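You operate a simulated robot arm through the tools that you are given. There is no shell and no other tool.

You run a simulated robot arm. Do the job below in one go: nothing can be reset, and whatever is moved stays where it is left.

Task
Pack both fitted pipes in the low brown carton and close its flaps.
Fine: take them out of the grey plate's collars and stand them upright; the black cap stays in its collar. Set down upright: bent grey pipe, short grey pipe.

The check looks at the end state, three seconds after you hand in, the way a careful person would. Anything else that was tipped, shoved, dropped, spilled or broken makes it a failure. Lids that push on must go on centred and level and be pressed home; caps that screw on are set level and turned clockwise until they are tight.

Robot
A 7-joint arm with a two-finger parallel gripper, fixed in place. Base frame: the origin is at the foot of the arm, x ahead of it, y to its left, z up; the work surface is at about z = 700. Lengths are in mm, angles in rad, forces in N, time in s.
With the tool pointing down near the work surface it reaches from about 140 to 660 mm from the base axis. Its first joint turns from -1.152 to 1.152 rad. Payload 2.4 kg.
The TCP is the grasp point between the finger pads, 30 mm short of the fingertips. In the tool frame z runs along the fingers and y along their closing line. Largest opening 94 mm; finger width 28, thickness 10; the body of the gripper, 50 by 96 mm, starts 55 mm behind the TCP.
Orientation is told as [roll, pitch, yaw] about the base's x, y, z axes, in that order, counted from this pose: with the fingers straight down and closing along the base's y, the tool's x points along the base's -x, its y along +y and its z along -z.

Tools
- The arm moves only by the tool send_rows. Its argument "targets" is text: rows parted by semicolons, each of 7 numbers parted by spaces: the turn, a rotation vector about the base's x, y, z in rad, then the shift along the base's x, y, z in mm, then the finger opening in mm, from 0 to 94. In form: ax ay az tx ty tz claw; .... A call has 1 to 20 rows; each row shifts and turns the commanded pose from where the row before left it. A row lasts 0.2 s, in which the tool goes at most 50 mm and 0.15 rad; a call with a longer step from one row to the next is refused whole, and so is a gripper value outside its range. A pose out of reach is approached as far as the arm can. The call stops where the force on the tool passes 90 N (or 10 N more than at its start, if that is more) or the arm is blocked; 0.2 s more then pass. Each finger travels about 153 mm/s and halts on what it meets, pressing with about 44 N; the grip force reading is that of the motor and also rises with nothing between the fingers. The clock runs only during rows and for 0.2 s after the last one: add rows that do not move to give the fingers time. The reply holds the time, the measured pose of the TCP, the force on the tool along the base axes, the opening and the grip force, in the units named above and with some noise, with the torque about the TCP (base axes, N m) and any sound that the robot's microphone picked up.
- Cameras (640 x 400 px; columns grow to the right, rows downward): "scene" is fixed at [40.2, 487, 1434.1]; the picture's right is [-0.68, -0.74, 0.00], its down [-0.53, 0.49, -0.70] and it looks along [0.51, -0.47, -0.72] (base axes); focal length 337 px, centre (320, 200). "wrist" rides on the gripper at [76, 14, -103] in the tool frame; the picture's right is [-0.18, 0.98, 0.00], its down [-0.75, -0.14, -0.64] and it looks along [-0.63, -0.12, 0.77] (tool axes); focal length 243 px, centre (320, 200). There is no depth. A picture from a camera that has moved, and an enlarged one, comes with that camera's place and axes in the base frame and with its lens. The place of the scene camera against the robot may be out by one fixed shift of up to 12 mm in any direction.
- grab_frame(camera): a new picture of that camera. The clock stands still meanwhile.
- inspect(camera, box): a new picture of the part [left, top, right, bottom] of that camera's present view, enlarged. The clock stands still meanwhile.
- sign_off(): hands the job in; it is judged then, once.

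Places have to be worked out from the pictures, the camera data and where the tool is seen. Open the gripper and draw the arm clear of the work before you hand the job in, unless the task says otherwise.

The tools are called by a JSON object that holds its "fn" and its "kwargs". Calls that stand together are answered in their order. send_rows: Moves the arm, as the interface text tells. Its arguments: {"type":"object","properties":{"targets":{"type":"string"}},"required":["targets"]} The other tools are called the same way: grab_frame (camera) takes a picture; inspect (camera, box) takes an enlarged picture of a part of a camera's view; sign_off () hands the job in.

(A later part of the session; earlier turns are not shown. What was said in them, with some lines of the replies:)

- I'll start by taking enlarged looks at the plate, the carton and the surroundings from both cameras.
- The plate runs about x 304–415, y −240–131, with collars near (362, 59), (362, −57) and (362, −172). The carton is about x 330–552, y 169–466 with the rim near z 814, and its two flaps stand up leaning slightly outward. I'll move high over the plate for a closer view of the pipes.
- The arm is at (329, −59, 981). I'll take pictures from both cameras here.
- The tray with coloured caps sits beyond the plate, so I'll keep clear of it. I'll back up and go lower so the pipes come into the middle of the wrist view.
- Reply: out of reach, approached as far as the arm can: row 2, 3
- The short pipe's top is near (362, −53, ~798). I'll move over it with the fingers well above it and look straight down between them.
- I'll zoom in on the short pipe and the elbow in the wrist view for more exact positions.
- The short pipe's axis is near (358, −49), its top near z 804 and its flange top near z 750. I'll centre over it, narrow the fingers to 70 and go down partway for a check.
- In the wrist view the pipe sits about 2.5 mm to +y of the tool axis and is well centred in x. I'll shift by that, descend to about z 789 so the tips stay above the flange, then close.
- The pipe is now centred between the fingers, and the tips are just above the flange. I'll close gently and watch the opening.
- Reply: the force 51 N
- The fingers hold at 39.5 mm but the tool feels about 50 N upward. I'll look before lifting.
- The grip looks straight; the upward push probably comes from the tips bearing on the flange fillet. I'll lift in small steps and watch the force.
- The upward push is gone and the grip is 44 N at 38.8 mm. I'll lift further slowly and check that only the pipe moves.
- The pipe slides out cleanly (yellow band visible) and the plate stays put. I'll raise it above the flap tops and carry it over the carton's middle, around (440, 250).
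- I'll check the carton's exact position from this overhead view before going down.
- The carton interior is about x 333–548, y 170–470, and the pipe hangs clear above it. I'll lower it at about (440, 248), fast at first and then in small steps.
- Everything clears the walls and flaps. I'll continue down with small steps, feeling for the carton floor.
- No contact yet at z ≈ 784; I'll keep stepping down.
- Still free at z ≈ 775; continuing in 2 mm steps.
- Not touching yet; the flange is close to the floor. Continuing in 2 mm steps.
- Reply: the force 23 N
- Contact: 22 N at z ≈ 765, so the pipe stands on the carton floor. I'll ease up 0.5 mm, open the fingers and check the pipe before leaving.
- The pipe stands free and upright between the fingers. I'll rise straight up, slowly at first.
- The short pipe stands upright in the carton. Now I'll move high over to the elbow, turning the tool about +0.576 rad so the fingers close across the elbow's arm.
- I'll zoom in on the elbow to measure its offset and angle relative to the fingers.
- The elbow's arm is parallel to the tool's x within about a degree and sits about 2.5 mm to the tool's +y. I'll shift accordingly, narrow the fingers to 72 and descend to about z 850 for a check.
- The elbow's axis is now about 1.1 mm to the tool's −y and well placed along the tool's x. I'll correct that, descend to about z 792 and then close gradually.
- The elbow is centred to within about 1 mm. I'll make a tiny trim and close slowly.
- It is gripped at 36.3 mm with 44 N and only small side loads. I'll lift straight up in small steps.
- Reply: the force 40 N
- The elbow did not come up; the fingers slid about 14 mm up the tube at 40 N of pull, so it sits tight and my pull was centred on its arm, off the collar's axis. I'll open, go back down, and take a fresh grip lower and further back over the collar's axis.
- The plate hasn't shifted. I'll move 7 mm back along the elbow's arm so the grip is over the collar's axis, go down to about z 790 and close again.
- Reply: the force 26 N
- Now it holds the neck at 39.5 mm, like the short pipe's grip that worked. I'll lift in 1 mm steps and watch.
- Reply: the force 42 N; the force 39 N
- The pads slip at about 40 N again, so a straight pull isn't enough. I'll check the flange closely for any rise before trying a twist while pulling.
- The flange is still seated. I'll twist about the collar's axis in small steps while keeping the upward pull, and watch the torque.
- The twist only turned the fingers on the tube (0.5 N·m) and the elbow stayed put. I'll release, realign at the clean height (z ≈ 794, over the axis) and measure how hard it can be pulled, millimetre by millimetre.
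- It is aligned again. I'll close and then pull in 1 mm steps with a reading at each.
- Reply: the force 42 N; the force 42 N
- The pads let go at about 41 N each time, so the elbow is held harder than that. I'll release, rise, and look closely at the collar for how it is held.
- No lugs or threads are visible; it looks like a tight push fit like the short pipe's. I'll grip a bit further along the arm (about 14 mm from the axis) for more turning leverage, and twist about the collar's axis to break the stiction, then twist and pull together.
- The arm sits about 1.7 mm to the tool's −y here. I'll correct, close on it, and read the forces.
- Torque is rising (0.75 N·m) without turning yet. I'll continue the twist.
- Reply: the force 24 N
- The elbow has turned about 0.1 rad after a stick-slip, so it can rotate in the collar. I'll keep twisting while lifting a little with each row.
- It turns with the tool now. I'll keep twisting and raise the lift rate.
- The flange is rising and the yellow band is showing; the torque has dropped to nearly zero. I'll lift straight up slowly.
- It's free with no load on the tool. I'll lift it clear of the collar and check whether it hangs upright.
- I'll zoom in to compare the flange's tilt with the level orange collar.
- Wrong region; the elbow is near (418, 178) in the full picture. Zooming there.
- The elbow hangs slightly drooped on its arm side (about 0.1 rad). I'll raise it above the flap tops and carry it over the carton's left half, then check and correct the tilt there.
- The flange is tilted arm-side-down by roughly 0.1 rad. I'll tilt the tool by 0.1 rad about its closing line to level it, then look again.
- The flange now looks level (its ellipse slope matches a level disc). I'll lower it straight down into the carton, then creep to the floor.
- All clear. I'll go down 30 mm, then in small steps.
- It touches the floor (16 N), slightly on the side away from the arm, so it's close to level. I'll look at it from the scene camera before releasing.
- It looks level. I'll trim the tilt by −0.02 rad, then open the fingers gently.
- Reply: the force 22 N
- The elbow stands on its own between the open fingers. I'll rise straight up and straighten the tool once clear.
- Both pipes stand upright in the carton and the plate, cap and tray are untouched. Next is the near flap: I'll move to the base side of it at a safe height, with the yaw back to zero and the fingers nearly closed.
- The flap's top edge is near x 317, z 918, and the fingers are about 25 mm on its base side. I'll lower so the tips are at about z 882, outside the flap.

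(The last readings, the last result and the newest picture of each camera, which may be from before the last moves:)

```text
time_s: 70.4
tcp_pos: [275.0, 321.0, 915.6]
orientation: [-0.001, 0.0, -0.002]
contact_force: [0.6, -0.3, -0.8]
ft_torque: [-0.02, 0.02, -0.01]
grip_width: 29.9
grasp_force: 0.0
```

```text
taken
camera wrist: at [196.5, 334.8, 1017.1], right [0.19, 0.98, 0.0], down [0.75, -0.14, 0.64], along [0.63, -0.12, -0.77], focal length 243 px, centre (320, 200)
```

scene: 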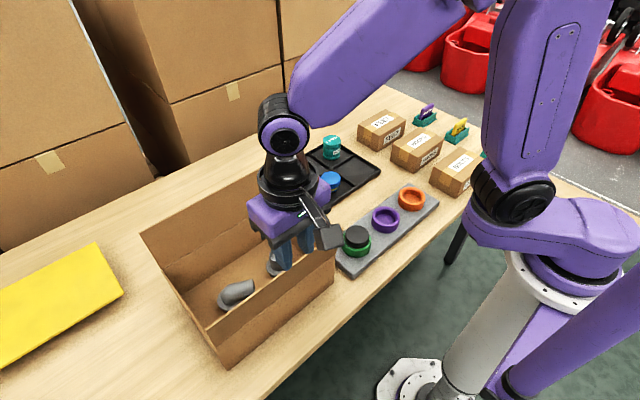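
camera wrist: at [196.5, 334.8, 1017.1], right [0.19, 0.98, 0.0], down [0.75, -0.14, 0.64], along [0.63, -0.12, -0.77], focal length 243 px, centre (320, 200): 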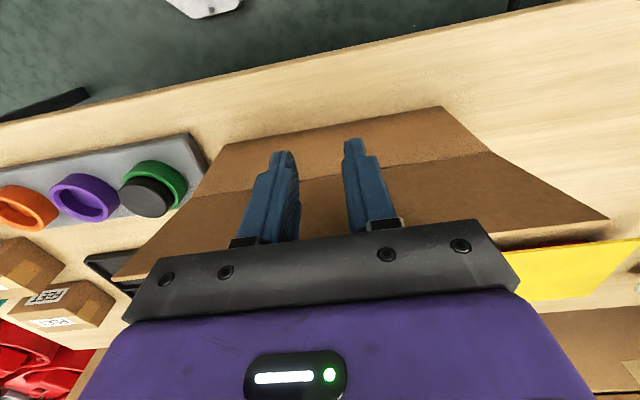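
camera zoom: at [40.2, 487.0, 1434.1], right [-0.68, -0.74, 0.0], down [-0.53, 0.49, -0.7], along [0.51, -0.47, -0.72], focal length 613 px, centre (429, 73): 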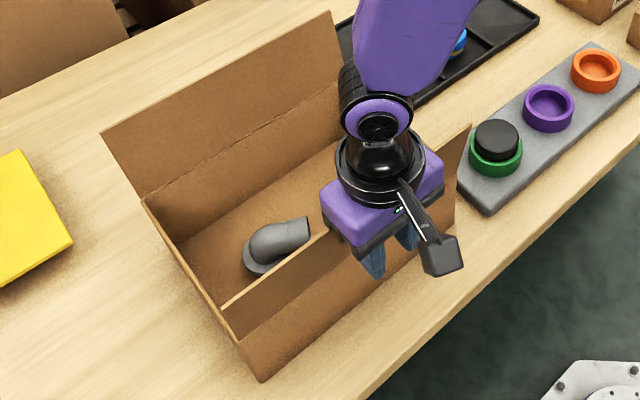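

The fingers are outside the near flap. I'll push it inward in +x slowly and watch the force and how the flap moves.

{"fn": "send_rows", "kwargs": {"targets": "0 0 0 10 0 0 30; 0 0 0 10 0 0 30; 0 0 0 10 0 0 30; 0 0 0 10 0 0 30; 0 0 0 10 0 0 30; 0 0 0 0 0 0 30"}}

{"fn": "inspect", "kwargs": {"camera": "scene", "box": [140, 160, 380, 380]}}

```text
time_s: 71.8
tcp_pos: [321.8, 318.1, 914.3]
orientation: [0.0, 0.0, -0.001]
contact_force: [0.5, -0.2, 0.4]
ft_torque: [-0.01, 0.06, 0.01]
grip_width: 30.1
grasp_force: 0.1
```

```text
1.82 times, centred on (260, 270) of scene
camera zoom: at [40.2, 487.0, 1434.1], right [-0.68, -0.74, 0.0], down [-0.53, 0.49, -0.7], along [0.51, -0.47, -0.72], focal length 613 px, centre (429, 73)
```

zoom: 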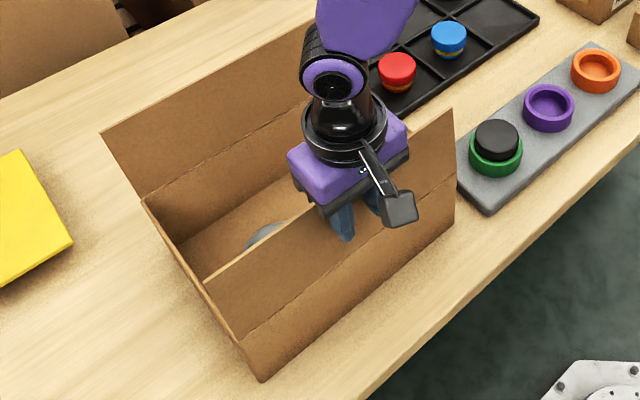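

The flap follows with almost no force and is now about vertical. I'll follow its arc inward and downward.

{"fn": "send_rows", "kwargs": {"targets": "0 0 0 9 0 -1 30; 0 0 0 9 0 -3 30; 0 0 0 7 0 -4 30; 0 0 0 7 0 -4 30; 0 0 0 7 0 -4 30; 0 0 0 5 0 -6 30; 0 0 0 5 0 -6 30; 0 0 0 5.6 0 -7 30; 0 0 0 3.5 0 -8 30; 0 0 0 3.5 0 -9 30; 0 0 0 0 0 0 30"}}

{"fn": "inspect", "kwargs": {"camera": "scene", "box": [140, 160, 380, 380]}}

{"fn": "grab_frame", "kwargs": {"camera": "wrist"}}

```text
time_s: 74.2
tcp_pos: [382.7, 317.3, 861.4]
orientation: [0.0, -0.001, -0.001]
contact_force: [1.5, -0.5, 0.3]
ft_torque: [0.0, 0.0, 0.01]
grip_width: 30.1
grasp_force: 0.1
```

```text
1.82 times, centred on (260, 270) of scene
camera zoom: at [40.2, 487.0, 1434.1], right [-0.68, -0.74, 0.0], down [-0.53, 0.49, -0.7], along [0.51, -0.47, -0.72], focal length 613 px, centre (429, 73)
```

zoom: 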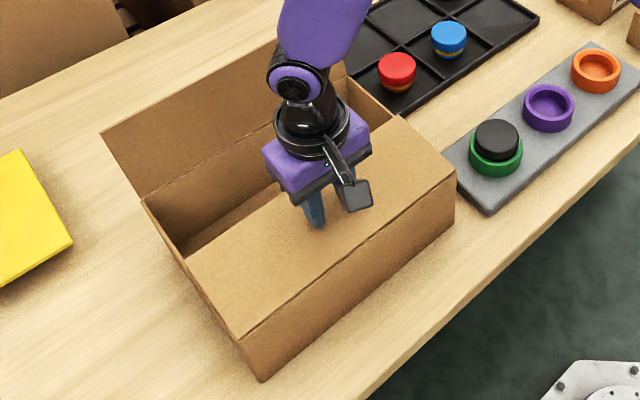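

```text
taken
camera wrist: at [306.2, 331.1, 963.7], right [0.19, 0.98, 0.0], down [0.75, -0.14, 0.64], along [0.63, -0.12, -0.77], focal length 243 px, centre (320, 200)
```

wrist: 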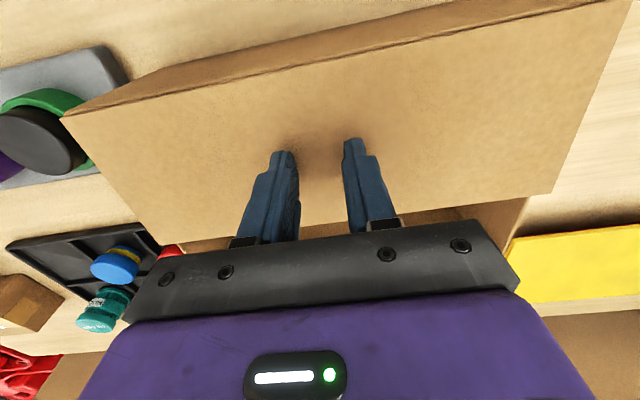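

The near flap is nearly flat. I'll press it down in small steps until it bears on the end walls.

{"fn": "send_rows", "kwargs": {"targets": "0 0 0 1.5 0 -4 30; 0 0 0 1 0 -4 30; 0 0 0 0 0 -3 30; 0 0 0 0 0 0 30"}}

{"fn": "send_rows", "kwargs": {"targets": "0 0 0 0 0 -2 30; 0 0 0 0 0 -1 30; 0 0 0 0 0 0 30"}}

```text
time_s: 75.2
tcp_pos: [385.1, 318.4, 853.1]
orientation: [0.001, 0.001, -0.002]
contact_force: [-20.7, -11.2, 84.1]
ft_torque: [-0.4, 1.81, 0.05]
grip_width: 30.1
grasp_force: 0.0
```

```text
time_s: 75.6
tcp_pos: [384.3, 318.4, 854.9]
orientation: [-0.002, 0.002, 0.0]
contact_force: [-10.8, -6.9, 28.1]
ft_torque: [-0.39, 0.61, 0.05]
grip_width: 29.4
grasp_force: 0.0
stopped in row 1: the force on the tool passed its limit at 101 N (the readings are from after the stop); the commanded pose is now the measured one
```

That pressed harder than I wanted (about 100 N at tip height ≈ 824), so the flap is already fully down. I'll back off upward and check the flap and carton.

{"fn": "send_rows", "kwargs": {"targets": "0 0 0 0 0 3 30; 0 0 0 0 0 10 30; 0 0 0 0 0 30 30; 0 0 0 0 0 40 30; 0 0 0 0 0 40 30; 0 0 0 0 0 0 30"}}

{"fn": "inspect", "kwargs": {"camera": "scene", "box": [140, 160, 380, 380]}}

{"fn": "grab_frame", "kwargs": {"camera": "wrist"}}

{"fn": "grab_frame", "kwargs": {"camera": "scene"}}

```text
time_s: 77.0
tcp_pos: [385.0, 319.6, 976.5]
orientation: [-0.003, 0.002, -0.002]
contact_force: [0.7, -0.5, 0.4]
ft_torque: [-0.02, 0.01, 0.01]
grip_width: 29.9
grasp_force: 0.0
```

```text
1.82 times, centred on (260, 270) of scene
camera zoom: at [40.2, 487.0, 1434.1], right [-0.68, -0.74, 0.0], down [-0.53, 0.49, -0.7], along [0.51, -0.47, -0.72], focal length 613 px, centre (429, 73)
```

zoom: 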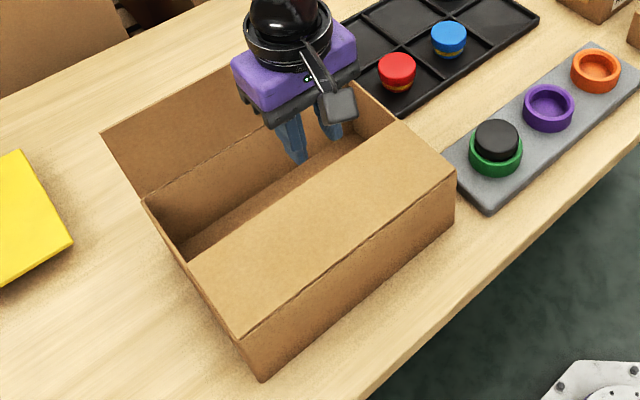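

```text
taken
camera wrist: at [309.2, 332.4, 1079.4], right [0.18, 0.98, 0.0], down [0.75, -0.14, 0.64], along [0.63, -0.12, -0.77], focal length 243 px, centre (320, 200)
```

wrist: 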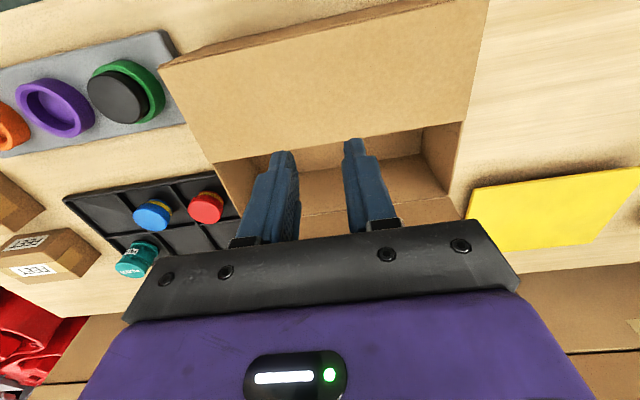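

```text
taken
```

scene: 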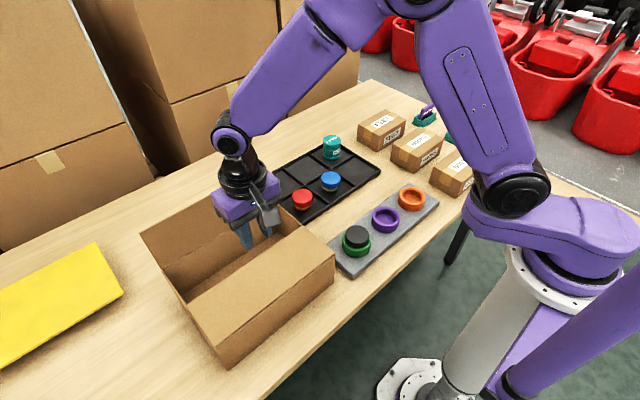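

The near flap lies flat and stays, and the carton hasn't moved. Now I'll go over and behind the far flap at around (605, 215), keeping the tips above its top edge (~z 920).

{"fn": "send_rows", "kwargs": {"targets": "0 0 0 0 -10 35 30; 0 0 0 30 -20 10 30; 0 0 0 40 -20 0 30; 0 0 0 40 -20 0 30; 0 0 0 40 -20 0 30; 0 0 0 40 -10 0 30; 0 0 0 30 -5 0 30; 0 0 0 0 0 0 30"}}

{"fn": "grab_frame", "kwargs": {"camera": "scene"}}

{"fn": "grab_frame", "kwargs": {"camera": "wrist"}}

```text
time_s: 78.8
tcp_pos: [608.0, 213.3, 1019.8]
orientation: [0.001, 0.0, 0.0]
contact_force: [-0.1, 0.2, 0.3]
ft_torque: [0.0, -0.02, 0.0]
grip_width: 29.8
grasp_force: 0.0
```

```text
taken
```

scene: 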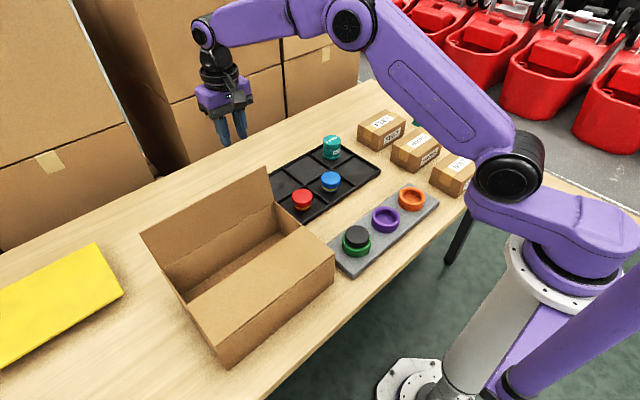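

```text
taken
camera wrist: at [531.2, 227.7, 1123.3], right [0.19, 0.98, 0.0], down [0.75, -0.14, 0.64], along [0.63, -0.12, -0.77], focal length 243 px, centre (320, 200)
```

wrist: 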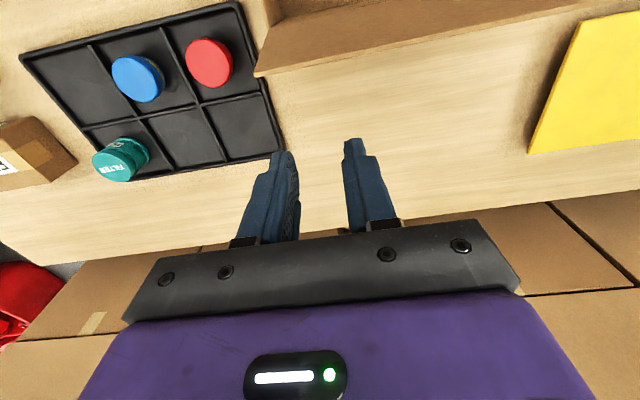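

The flap's top edge is at about x 568, and the fingers are about 25 mm beyond it. I'll lower so the tips are near z 882 behind it.

{"fn": "send_rows", "kwargs": {"targets": "0 0 0 0 0 -35 30; 0 0 0 0 0 -35 30; 0 0 0 0 0 -37 30; 0 0 0 0 0 0 30"}}

{"fn": "inspect", "kwargs": {"camera": "scene", "box": [140, 80, 380, 300]}}

{"fn": "grab_frame", "kwargs": {"camera": "wrist"}}

```text
time_s: 79.8
tcp_pos: [605.6, 215.6, 913.4]
orientation: [0.001, 0.0, 0.0]
contact_force: [0.4, -1.3, -0.4]
ft_torque: [0.03, 0.0, 0.01]
grip_width: 29.9
grasp_force: 0.0
```

```text
1.82 times, centred on (260, 190) of scene
camera zoom: at [40.2, 487.0, 1434.1], right [-0.68, -0.74, 0.0], down [-0.53, 0.49, -0.7], along [0.51, -0.47, -0.72], focal length 613 px, centre (429, 218)
```

zoom: 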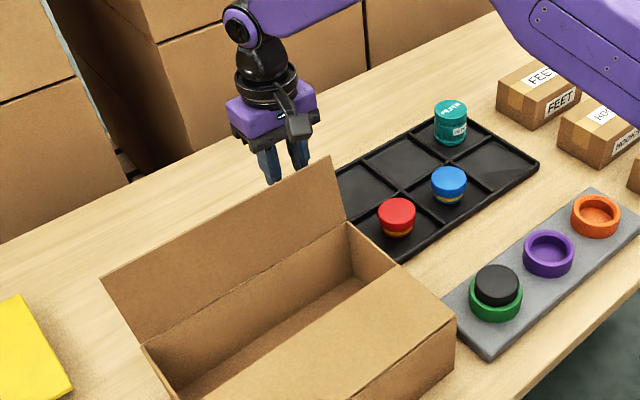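

```text
taken
camera wrist: at [528.6, 229.2, 1016.1], right [0.18, 0.98, 0.0], down [0.75, -0.14, 0.64], along [0.63, -0.12, -0.77], focal length 243 px, centre (320, 200)
```

wrist: 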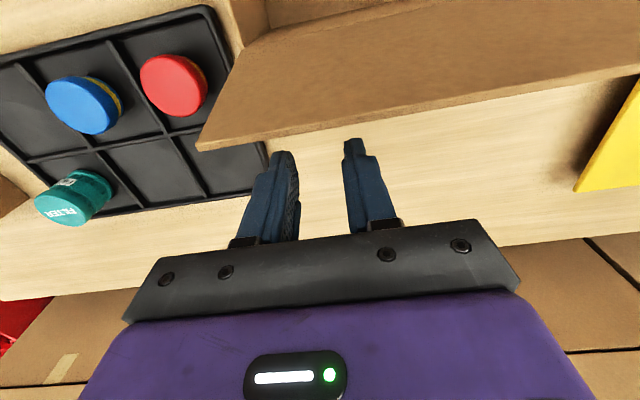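

The fingers are behind the far flap. I'll push it inward in −x to about vertical and check.

{"fn": "send_rows", "kwargs": {"targets": "0 0 0 -10 0 0 30; 0 0 0 -10 0 0 30; 0 0 0 -10 0 0 30; 0 0 0 -10 0 0 30; 0 0 0 -7 0 0 30; 0 0 0 0 0 0 30"}}

{"fn": "inspect", "kwargs": {"camera": "scene", "box": [140, 120, 380, 340]}}

```text
time_s: 81.2
tcp_pos: [559.1, 213.8, 912.3]
orientation: [0.001, 0.001, -0.002]
contact_force: [-0.3, -0.5, -0.4]
ft_torque: [0.01, -0.01, 0.0]
grip_width: 30.2
grasp_force: 0.1
```

```text
1.82 times, centred on (260, 230) of scene
camera zoom: at [40.2, 487.0, 1434.1], right [-0.68, -0.74, 0.0], down [-0.53, 0.49, -0.7], along [0.51, -0.47, -0.72], focal length 613 px, centre (429, 146)
```

zoom: 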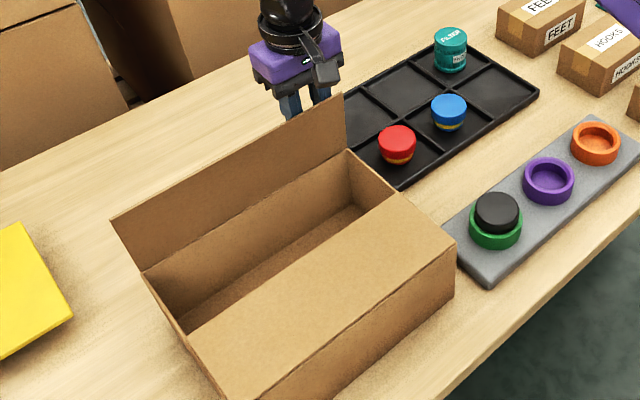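

The far flap is now about vertical and follows easily. I'll follow its arc inward and down, stopping short of the closed height.

{"fn": "send_rows", "kwargs": {"targets": "0 0 0 -9 0 -1 30; 0 0 0 -9 0 -3 30; 0 0 0 -7 0 -4 30; 0 0 0 -7 0 -4 30; 0 0 0 -7 0 -4 30; 0 0 0 -5 0 -6 30; 0 0 0 -5 0 -6 30; 0 0 0 -5.6 0 -7 30; 0 0 0 -3.5 0 -8 30; 0 0 0 -3 0 -7 30; 0 0 0 0 0 0 30"}}

{"fn": "inspect", "kwargs": {"camera": "scene", "box": [140, 120, 380, 340]}}

{"fn": "grab_frame", "kwargs": {"camera": "wrist"}}

```text
time_s: 83.6
tcp_pos: [496.7, 213.7, 862.3]
orientation: [0.0, 0.002, 0.0]
contact_force: [0.1, -0.2, -0.2]
ft_torque: [0.02, 0.0, 0.01]
grip_width: 30.1
grasp_force: 0.0
```

```text
1.82 times, centred on (260, 230) of scene
camera zoom: at [40.2, 487.0, 1434.1], right [-0.68, -0.74, 0.0], down [-0.53, 0.49, -0.7], along [0.51, -0.47, -0.72], focal length 613 px, centre (429, 146)
```

zoom: 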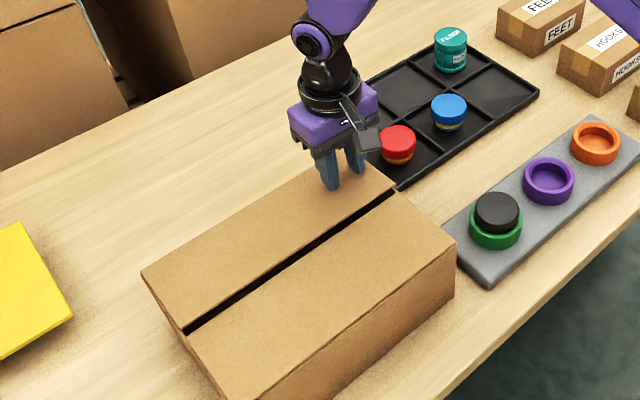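

```text
taken
camera wrist: at [420.5, 227.0, 965.1], right [0.18, 0.98, 0.0], down [0.75, -0.14, 0.64], along [0.63, -0.12, -0.77], focal length 243 px, centre (320, 200)
```

wrist: 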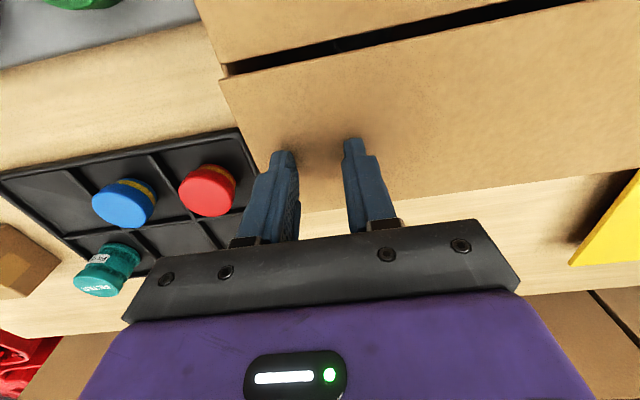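

The far flap is almost flat. I'll press down in 1–2 mm steps, reading the force each time.

{"fn": "send_rows", "kwargs": {"targets": "0 0 0 -1 0 -2 30; 0 0 0 -1 0 -2 30; 0 0 0 0 0 0 30"}}

```text
time_s: 84.4
tcp_pos: [494.3, 214.4, 858.7]
orientation: [0.002, 0.0, -0.001]
contact_force: [-0.3, 0.1, 0.0]
ft_torque: [0.04, 0.0, 0.01]
grip_width: 29.9
grasp_force: 0.1
```

{"fn": "send_rows", "kwargs": {"targets": "0 0 0 0 0 -1 30; 0 0 0 0 0 0 30"}}

{"fn": "inspect", "kwargs": {"camera": "scene", "box": [180, 180, 320, 320]}}

```text
time_s: 85.0
tcp_pos: [495.0, 213.3, 858.1]
orientation: [0.001, -0.002, -0.001]
contact_force: [1.5, 0.1, -0.1]
ft_torque: [-0.01, -0.01, 0.01]
grip_width: 29.7
grasp_force: 0.1
```

```text
2.86 times, centred on (250, 250) of scene
camera zoom: at [40.2, 487.0, 1434.1], right [-0.68, -0.74, 0.0], down [-0.53, 0.49, -0.7], along [0.51, -0.47, -0.72], focal length 963 px, centre (520, 57)
```

zoom: 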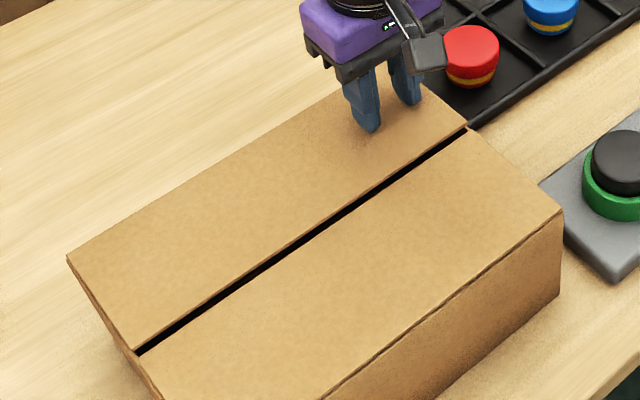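

Still no contact force; I'll continue in 1 mm steps.

{"fn": "send_rows", "kwargs": {"targets": "0 0 0 0 0 -1 30; 0 0 0 0 0 0 30"}}

{"fn": "send_rows", "kwargs": {"targets": "0 0 0 0 0 -1 30; 0 0 0 0 0 0 30"}}

```text
time_s: 85.6
tcp_pos: [495.8, 214.0, 857.6]
orientation: [0.0, -0.001, -0.001]
contact_force: [0.8, -0.1, -0.3]
ft_torque: [0.03, 0.01, 0.01]
grip_width: 29.7
grasp_force: 0.0
```

```text
time_s: 86.2
tcp_pos: [496.1, 213.5, 857.7]
orientation: [0.001, -0.001, -0.003]
contact_force: [0.3, -0.6, 0.3]
ft_torque: [0.01, 0.05, -0.01]
grip_width: 30.3
grasp_force: 0.1
```

{"fn": "send_rows", "kwargs": {"targets": "0 0 0 0 0 -1 30; 0 0 0 0 0 0 30"}}

{"fn": "send_rows", "kwargs": {"targets": "0 0 0 0 0 -1 30; 0 0 0 0 0 0 30"}}

```text
time_s: 86.8
tcp_pos: [496.8, 213.1, 856.8]
orientation: [0.001, -0.001, -0.002]
contact_force: [-0.7, -0.9, 0.1]
ft_torque: [0.0, -0.02, 0.02]
grip_width: 30.0
grasp_force: 0.1
```

```text
time_s: 87.4
tcp_pos: [496.0, 214.8, 854.4]
orientation: [0.0, -0.001, -0.002]
contact_force: [-3.9, -1.3, 9.0]
ft_torque: [-0.01, 0.03, -0.03]
grip_width: 29.9
grasp_force: 0.0
```

The flap now bears with 9 N. I'll give one more half-millimetre press, then lift off and inspect.

{"fn": "send_rows", "kwargs": {"targets": "0 0 0 0 0 -0.5 30; 0 0 0 0 0 0 30"}}

{"fn": "send_rows", "kwargs": {"targets": "0 0 0 0 0 2 30; 0 0 0 0 0 8 30; 0 0 0 0 0 30 30; 0 0 0 0 0 45 30; 0 0 0 0 0 50 30; 0 0 0 0 0 50 30; 0 0 0 -30 -20 0 30; 0 0 0 -40 -20 0 30; 0 0 0 0 0 0 30"}}

{"fn": "grab_frame", "kwargs": {"camera": "scene"}}

{"fn": "inspect", "kwargs": {"camera": "scene", "box": [120, 170, 360, 380]}}

{"fn": "grab_frame", "kwargs": {"camera": "wrist"}}

```text
time_s: 88.0
tcp_pos: [494.7, 213.5, 854.6]
orientation: [0.001, 0.0, 0.0]
contact_force: [-8.1, -1.3, 23.5]
ft_torque: [-0.07, -0.07, -0.1]
grip_width: 29.9
grasp_force: 0.1
```

```text
time_s: 90.0
tcp_pos: [426.4, 173.8, 1039.1]
orientation: [-0.001, 0.002, 0.0]
contact_force: [-0.8, -0.4, -0.2]
ft_torque: [0.02, -0.01, 0.02]
grip_width: 30.0
grasp_force: 0.0
```

```text
taken
```

scene: 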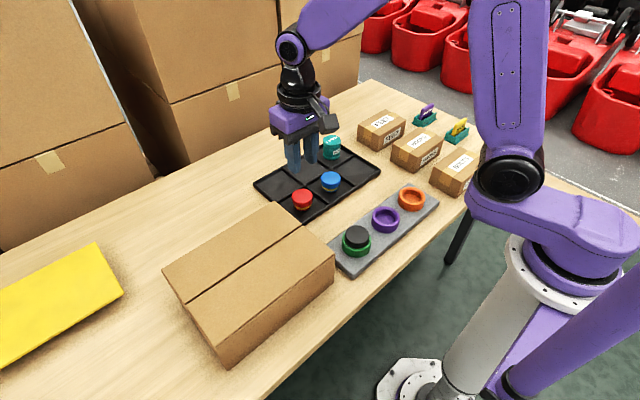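

```text
1.90 times, centred on (240, 275) of scene
camera zoom: at [40.2, 487.0, 1434.1], right [-0.68, -0.74, 0.0], down [-0.53, 0.49, -0.7], along [0.51, -0.47, -0.72], focal length 642 px, centre (472, 57)
```

zoom: 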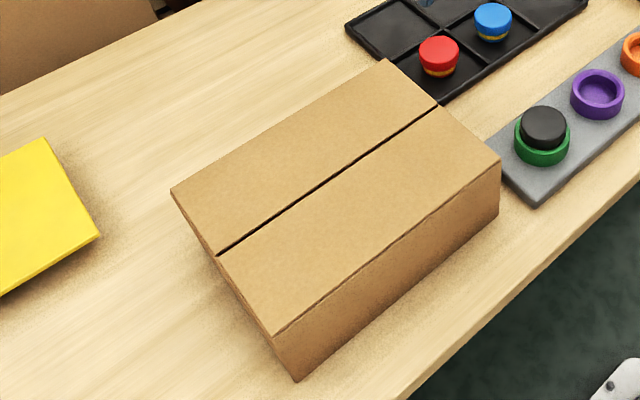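

```text
taken
camera wrist: at [350.3, 187.5, 1142.3], right [0.18, 0.98, 0.0], down [0.75, -0.14, 0.64], along [0.63, -0.12, -0.77], focal length 243 px, centre (320, 200)
```

wrist: 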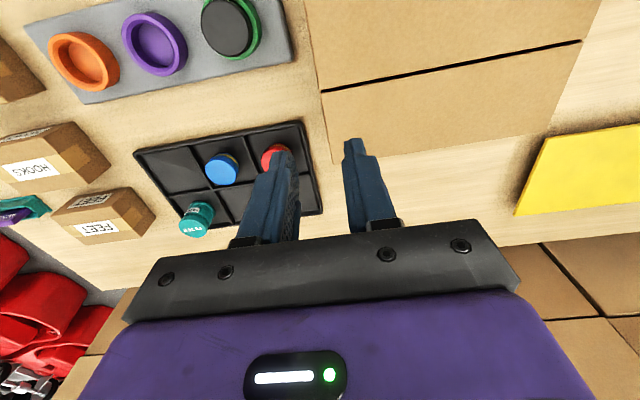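

Both flaps are shut and flat, and the carton's corner is where it was. I'll check the seam, the end edge and the plate with its cap up close.

{"fn": "inspect", "kwargs": {"camera": "scene", "box": [150, 240, 250, 370]}}

{"fn": "inspect", "kwargs": {"camera": "scene", "box": [320, 160, 480, 280]}}

{"fn": "inspect", "kwargs": {"camera": "scene", "box": [240, 180, 350, 290]}}

```text
3.08 times, centred on (200, 305) of scene
camera zoom: at [40.2, 487.0, 1434.1], right [-0.68, -0.74, 0.0], down [-0.53, 0.49, -0.7], along [0.51, -0.47, -0.72], focal length 1037 px, centre (689, -123)
```

zoom: 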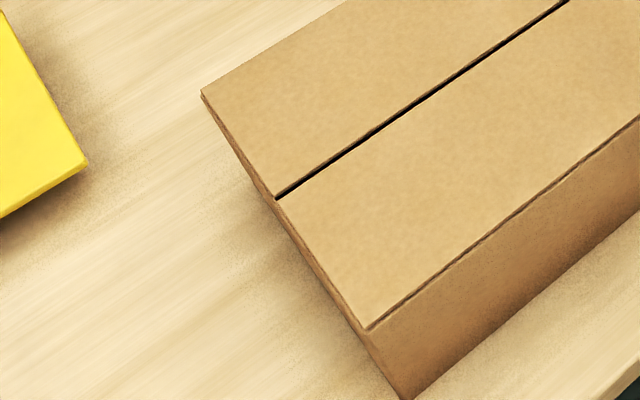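

```text
3.33 times, centred on (400, 220) of scene
camera zoom: at [40.2, 487.0, 1434.1], right [-0.68, -0.74, 0.0], down [-0.53, 0.49, -0.7], along [0.51, -0.47, -0.72], focal length 1124 px, centre (53, 133)
```

zoom: 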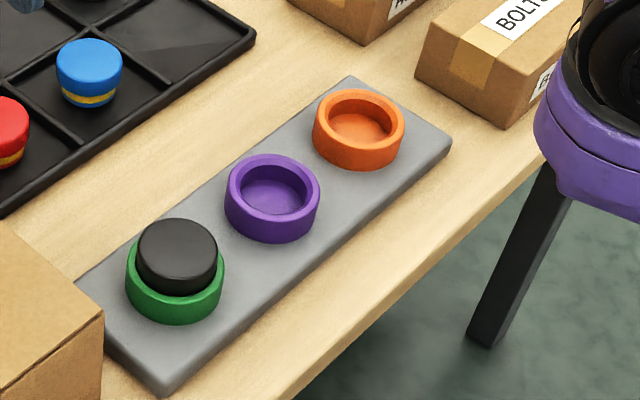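

```text
3.64 times, centred on (295, 235) of scene
camera zoom: at [40.2, 487.0, 1434.1], right [-0.68, -0.74, 0.0], down [-0.53, 0.49, -0.7], along [0.51, -0.47, -0.72], focal length 1226 px, centre (411, 73)
```

zoom: 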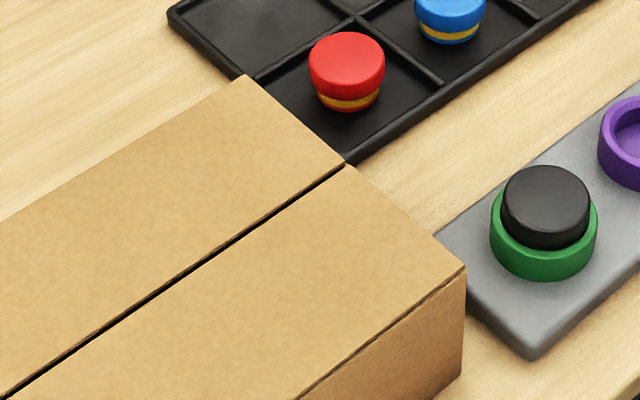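

The flaps are flat with a thin seam; the plate, cap, tray and boxes are all where they were. I'll open the gripper and draw the arm up and back, clear of the work.

{"fn": "send_rows", "kwargs": {"targets": "0 0 0 -20 -10 25 50; 0 0 0 -30 -15 20 70; 0 0 0 -30 -15 15 93; 0 0 0 -30 -15 15 93; 0 0 0 -20 -15 0 93; 0 0 0 0 0 0 93; 0 0 0 0 0 0 93"}}

{"fn": "grab_frame", "kwargs": {"camera": "scene"}}

{"fn": "grab_frame", "kwargs": {"camera": "wrist"}}

```text
time_s: 91.6
tcp_pos: [297.2, 103.5, 1114.2]
orientation: [0.0, 0.002, -0.001]
contact_force: [0.2, 0.3, -0.1]
ft_torque: [0.0, -0.02, 0.04]
grip_width: 93.0
grasp_force: 0.0
```

```text
taken
```

scene: 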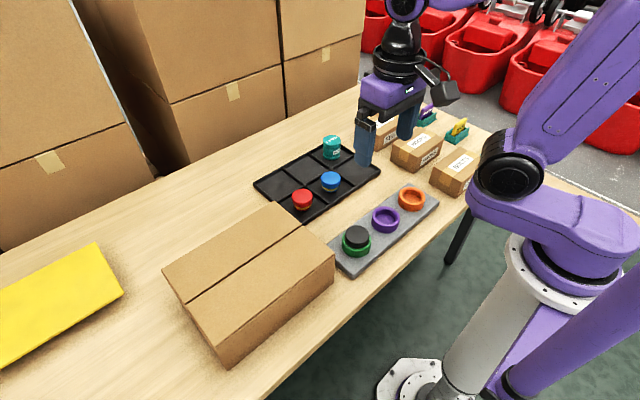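

```text
taken
camera wrist: at [221.0, 118.4, 1216.1], right [0.18, 0.98, 0.0], down [0.75, -0.14, 0.64], along [0.63, -0.12, -0.77], focal length 243 px, centre (320, 200)
```

wrist: 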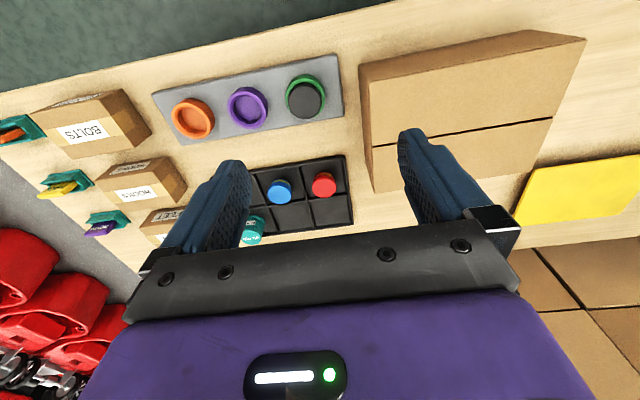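

The carton is closed with both pipes inside, the cap is still in its collar, everything else is undisturbed, and the arm is clear with the gripper open. I'm handing the job in.

{"fn": "sign_off", "kwargs": {}}

```text
The job is handed in.
```

Both pipes are packed in the low brown carton and both flaps are shut flat. The job is handed in, but I have no result from the check.

- **Short grey pipe:** it came straight out of the purple collar and was standing upright on the carton floor when last seen, before the flaps were closed.
- **Bent grey pipe:** it was tight in the orange collar. A straight pull slipped off it several times at about 40 N, so I twisted it loose. It was also standing upright before the flaps were closed.
- **Flaps:** the near flap took a harder press than I meant, about 100 N, when it was already down. The carton did not move, the flap lies flat, and a thin seam shows between the two flaps.
- **Everything else:** the black cap is still in the green collar. In the last pictures the plate, tray and boxes look unmoved.

I could not see the pipes once the flaps were closed; nothing touched them after that. The gripper is open and the arm is clear of the work.
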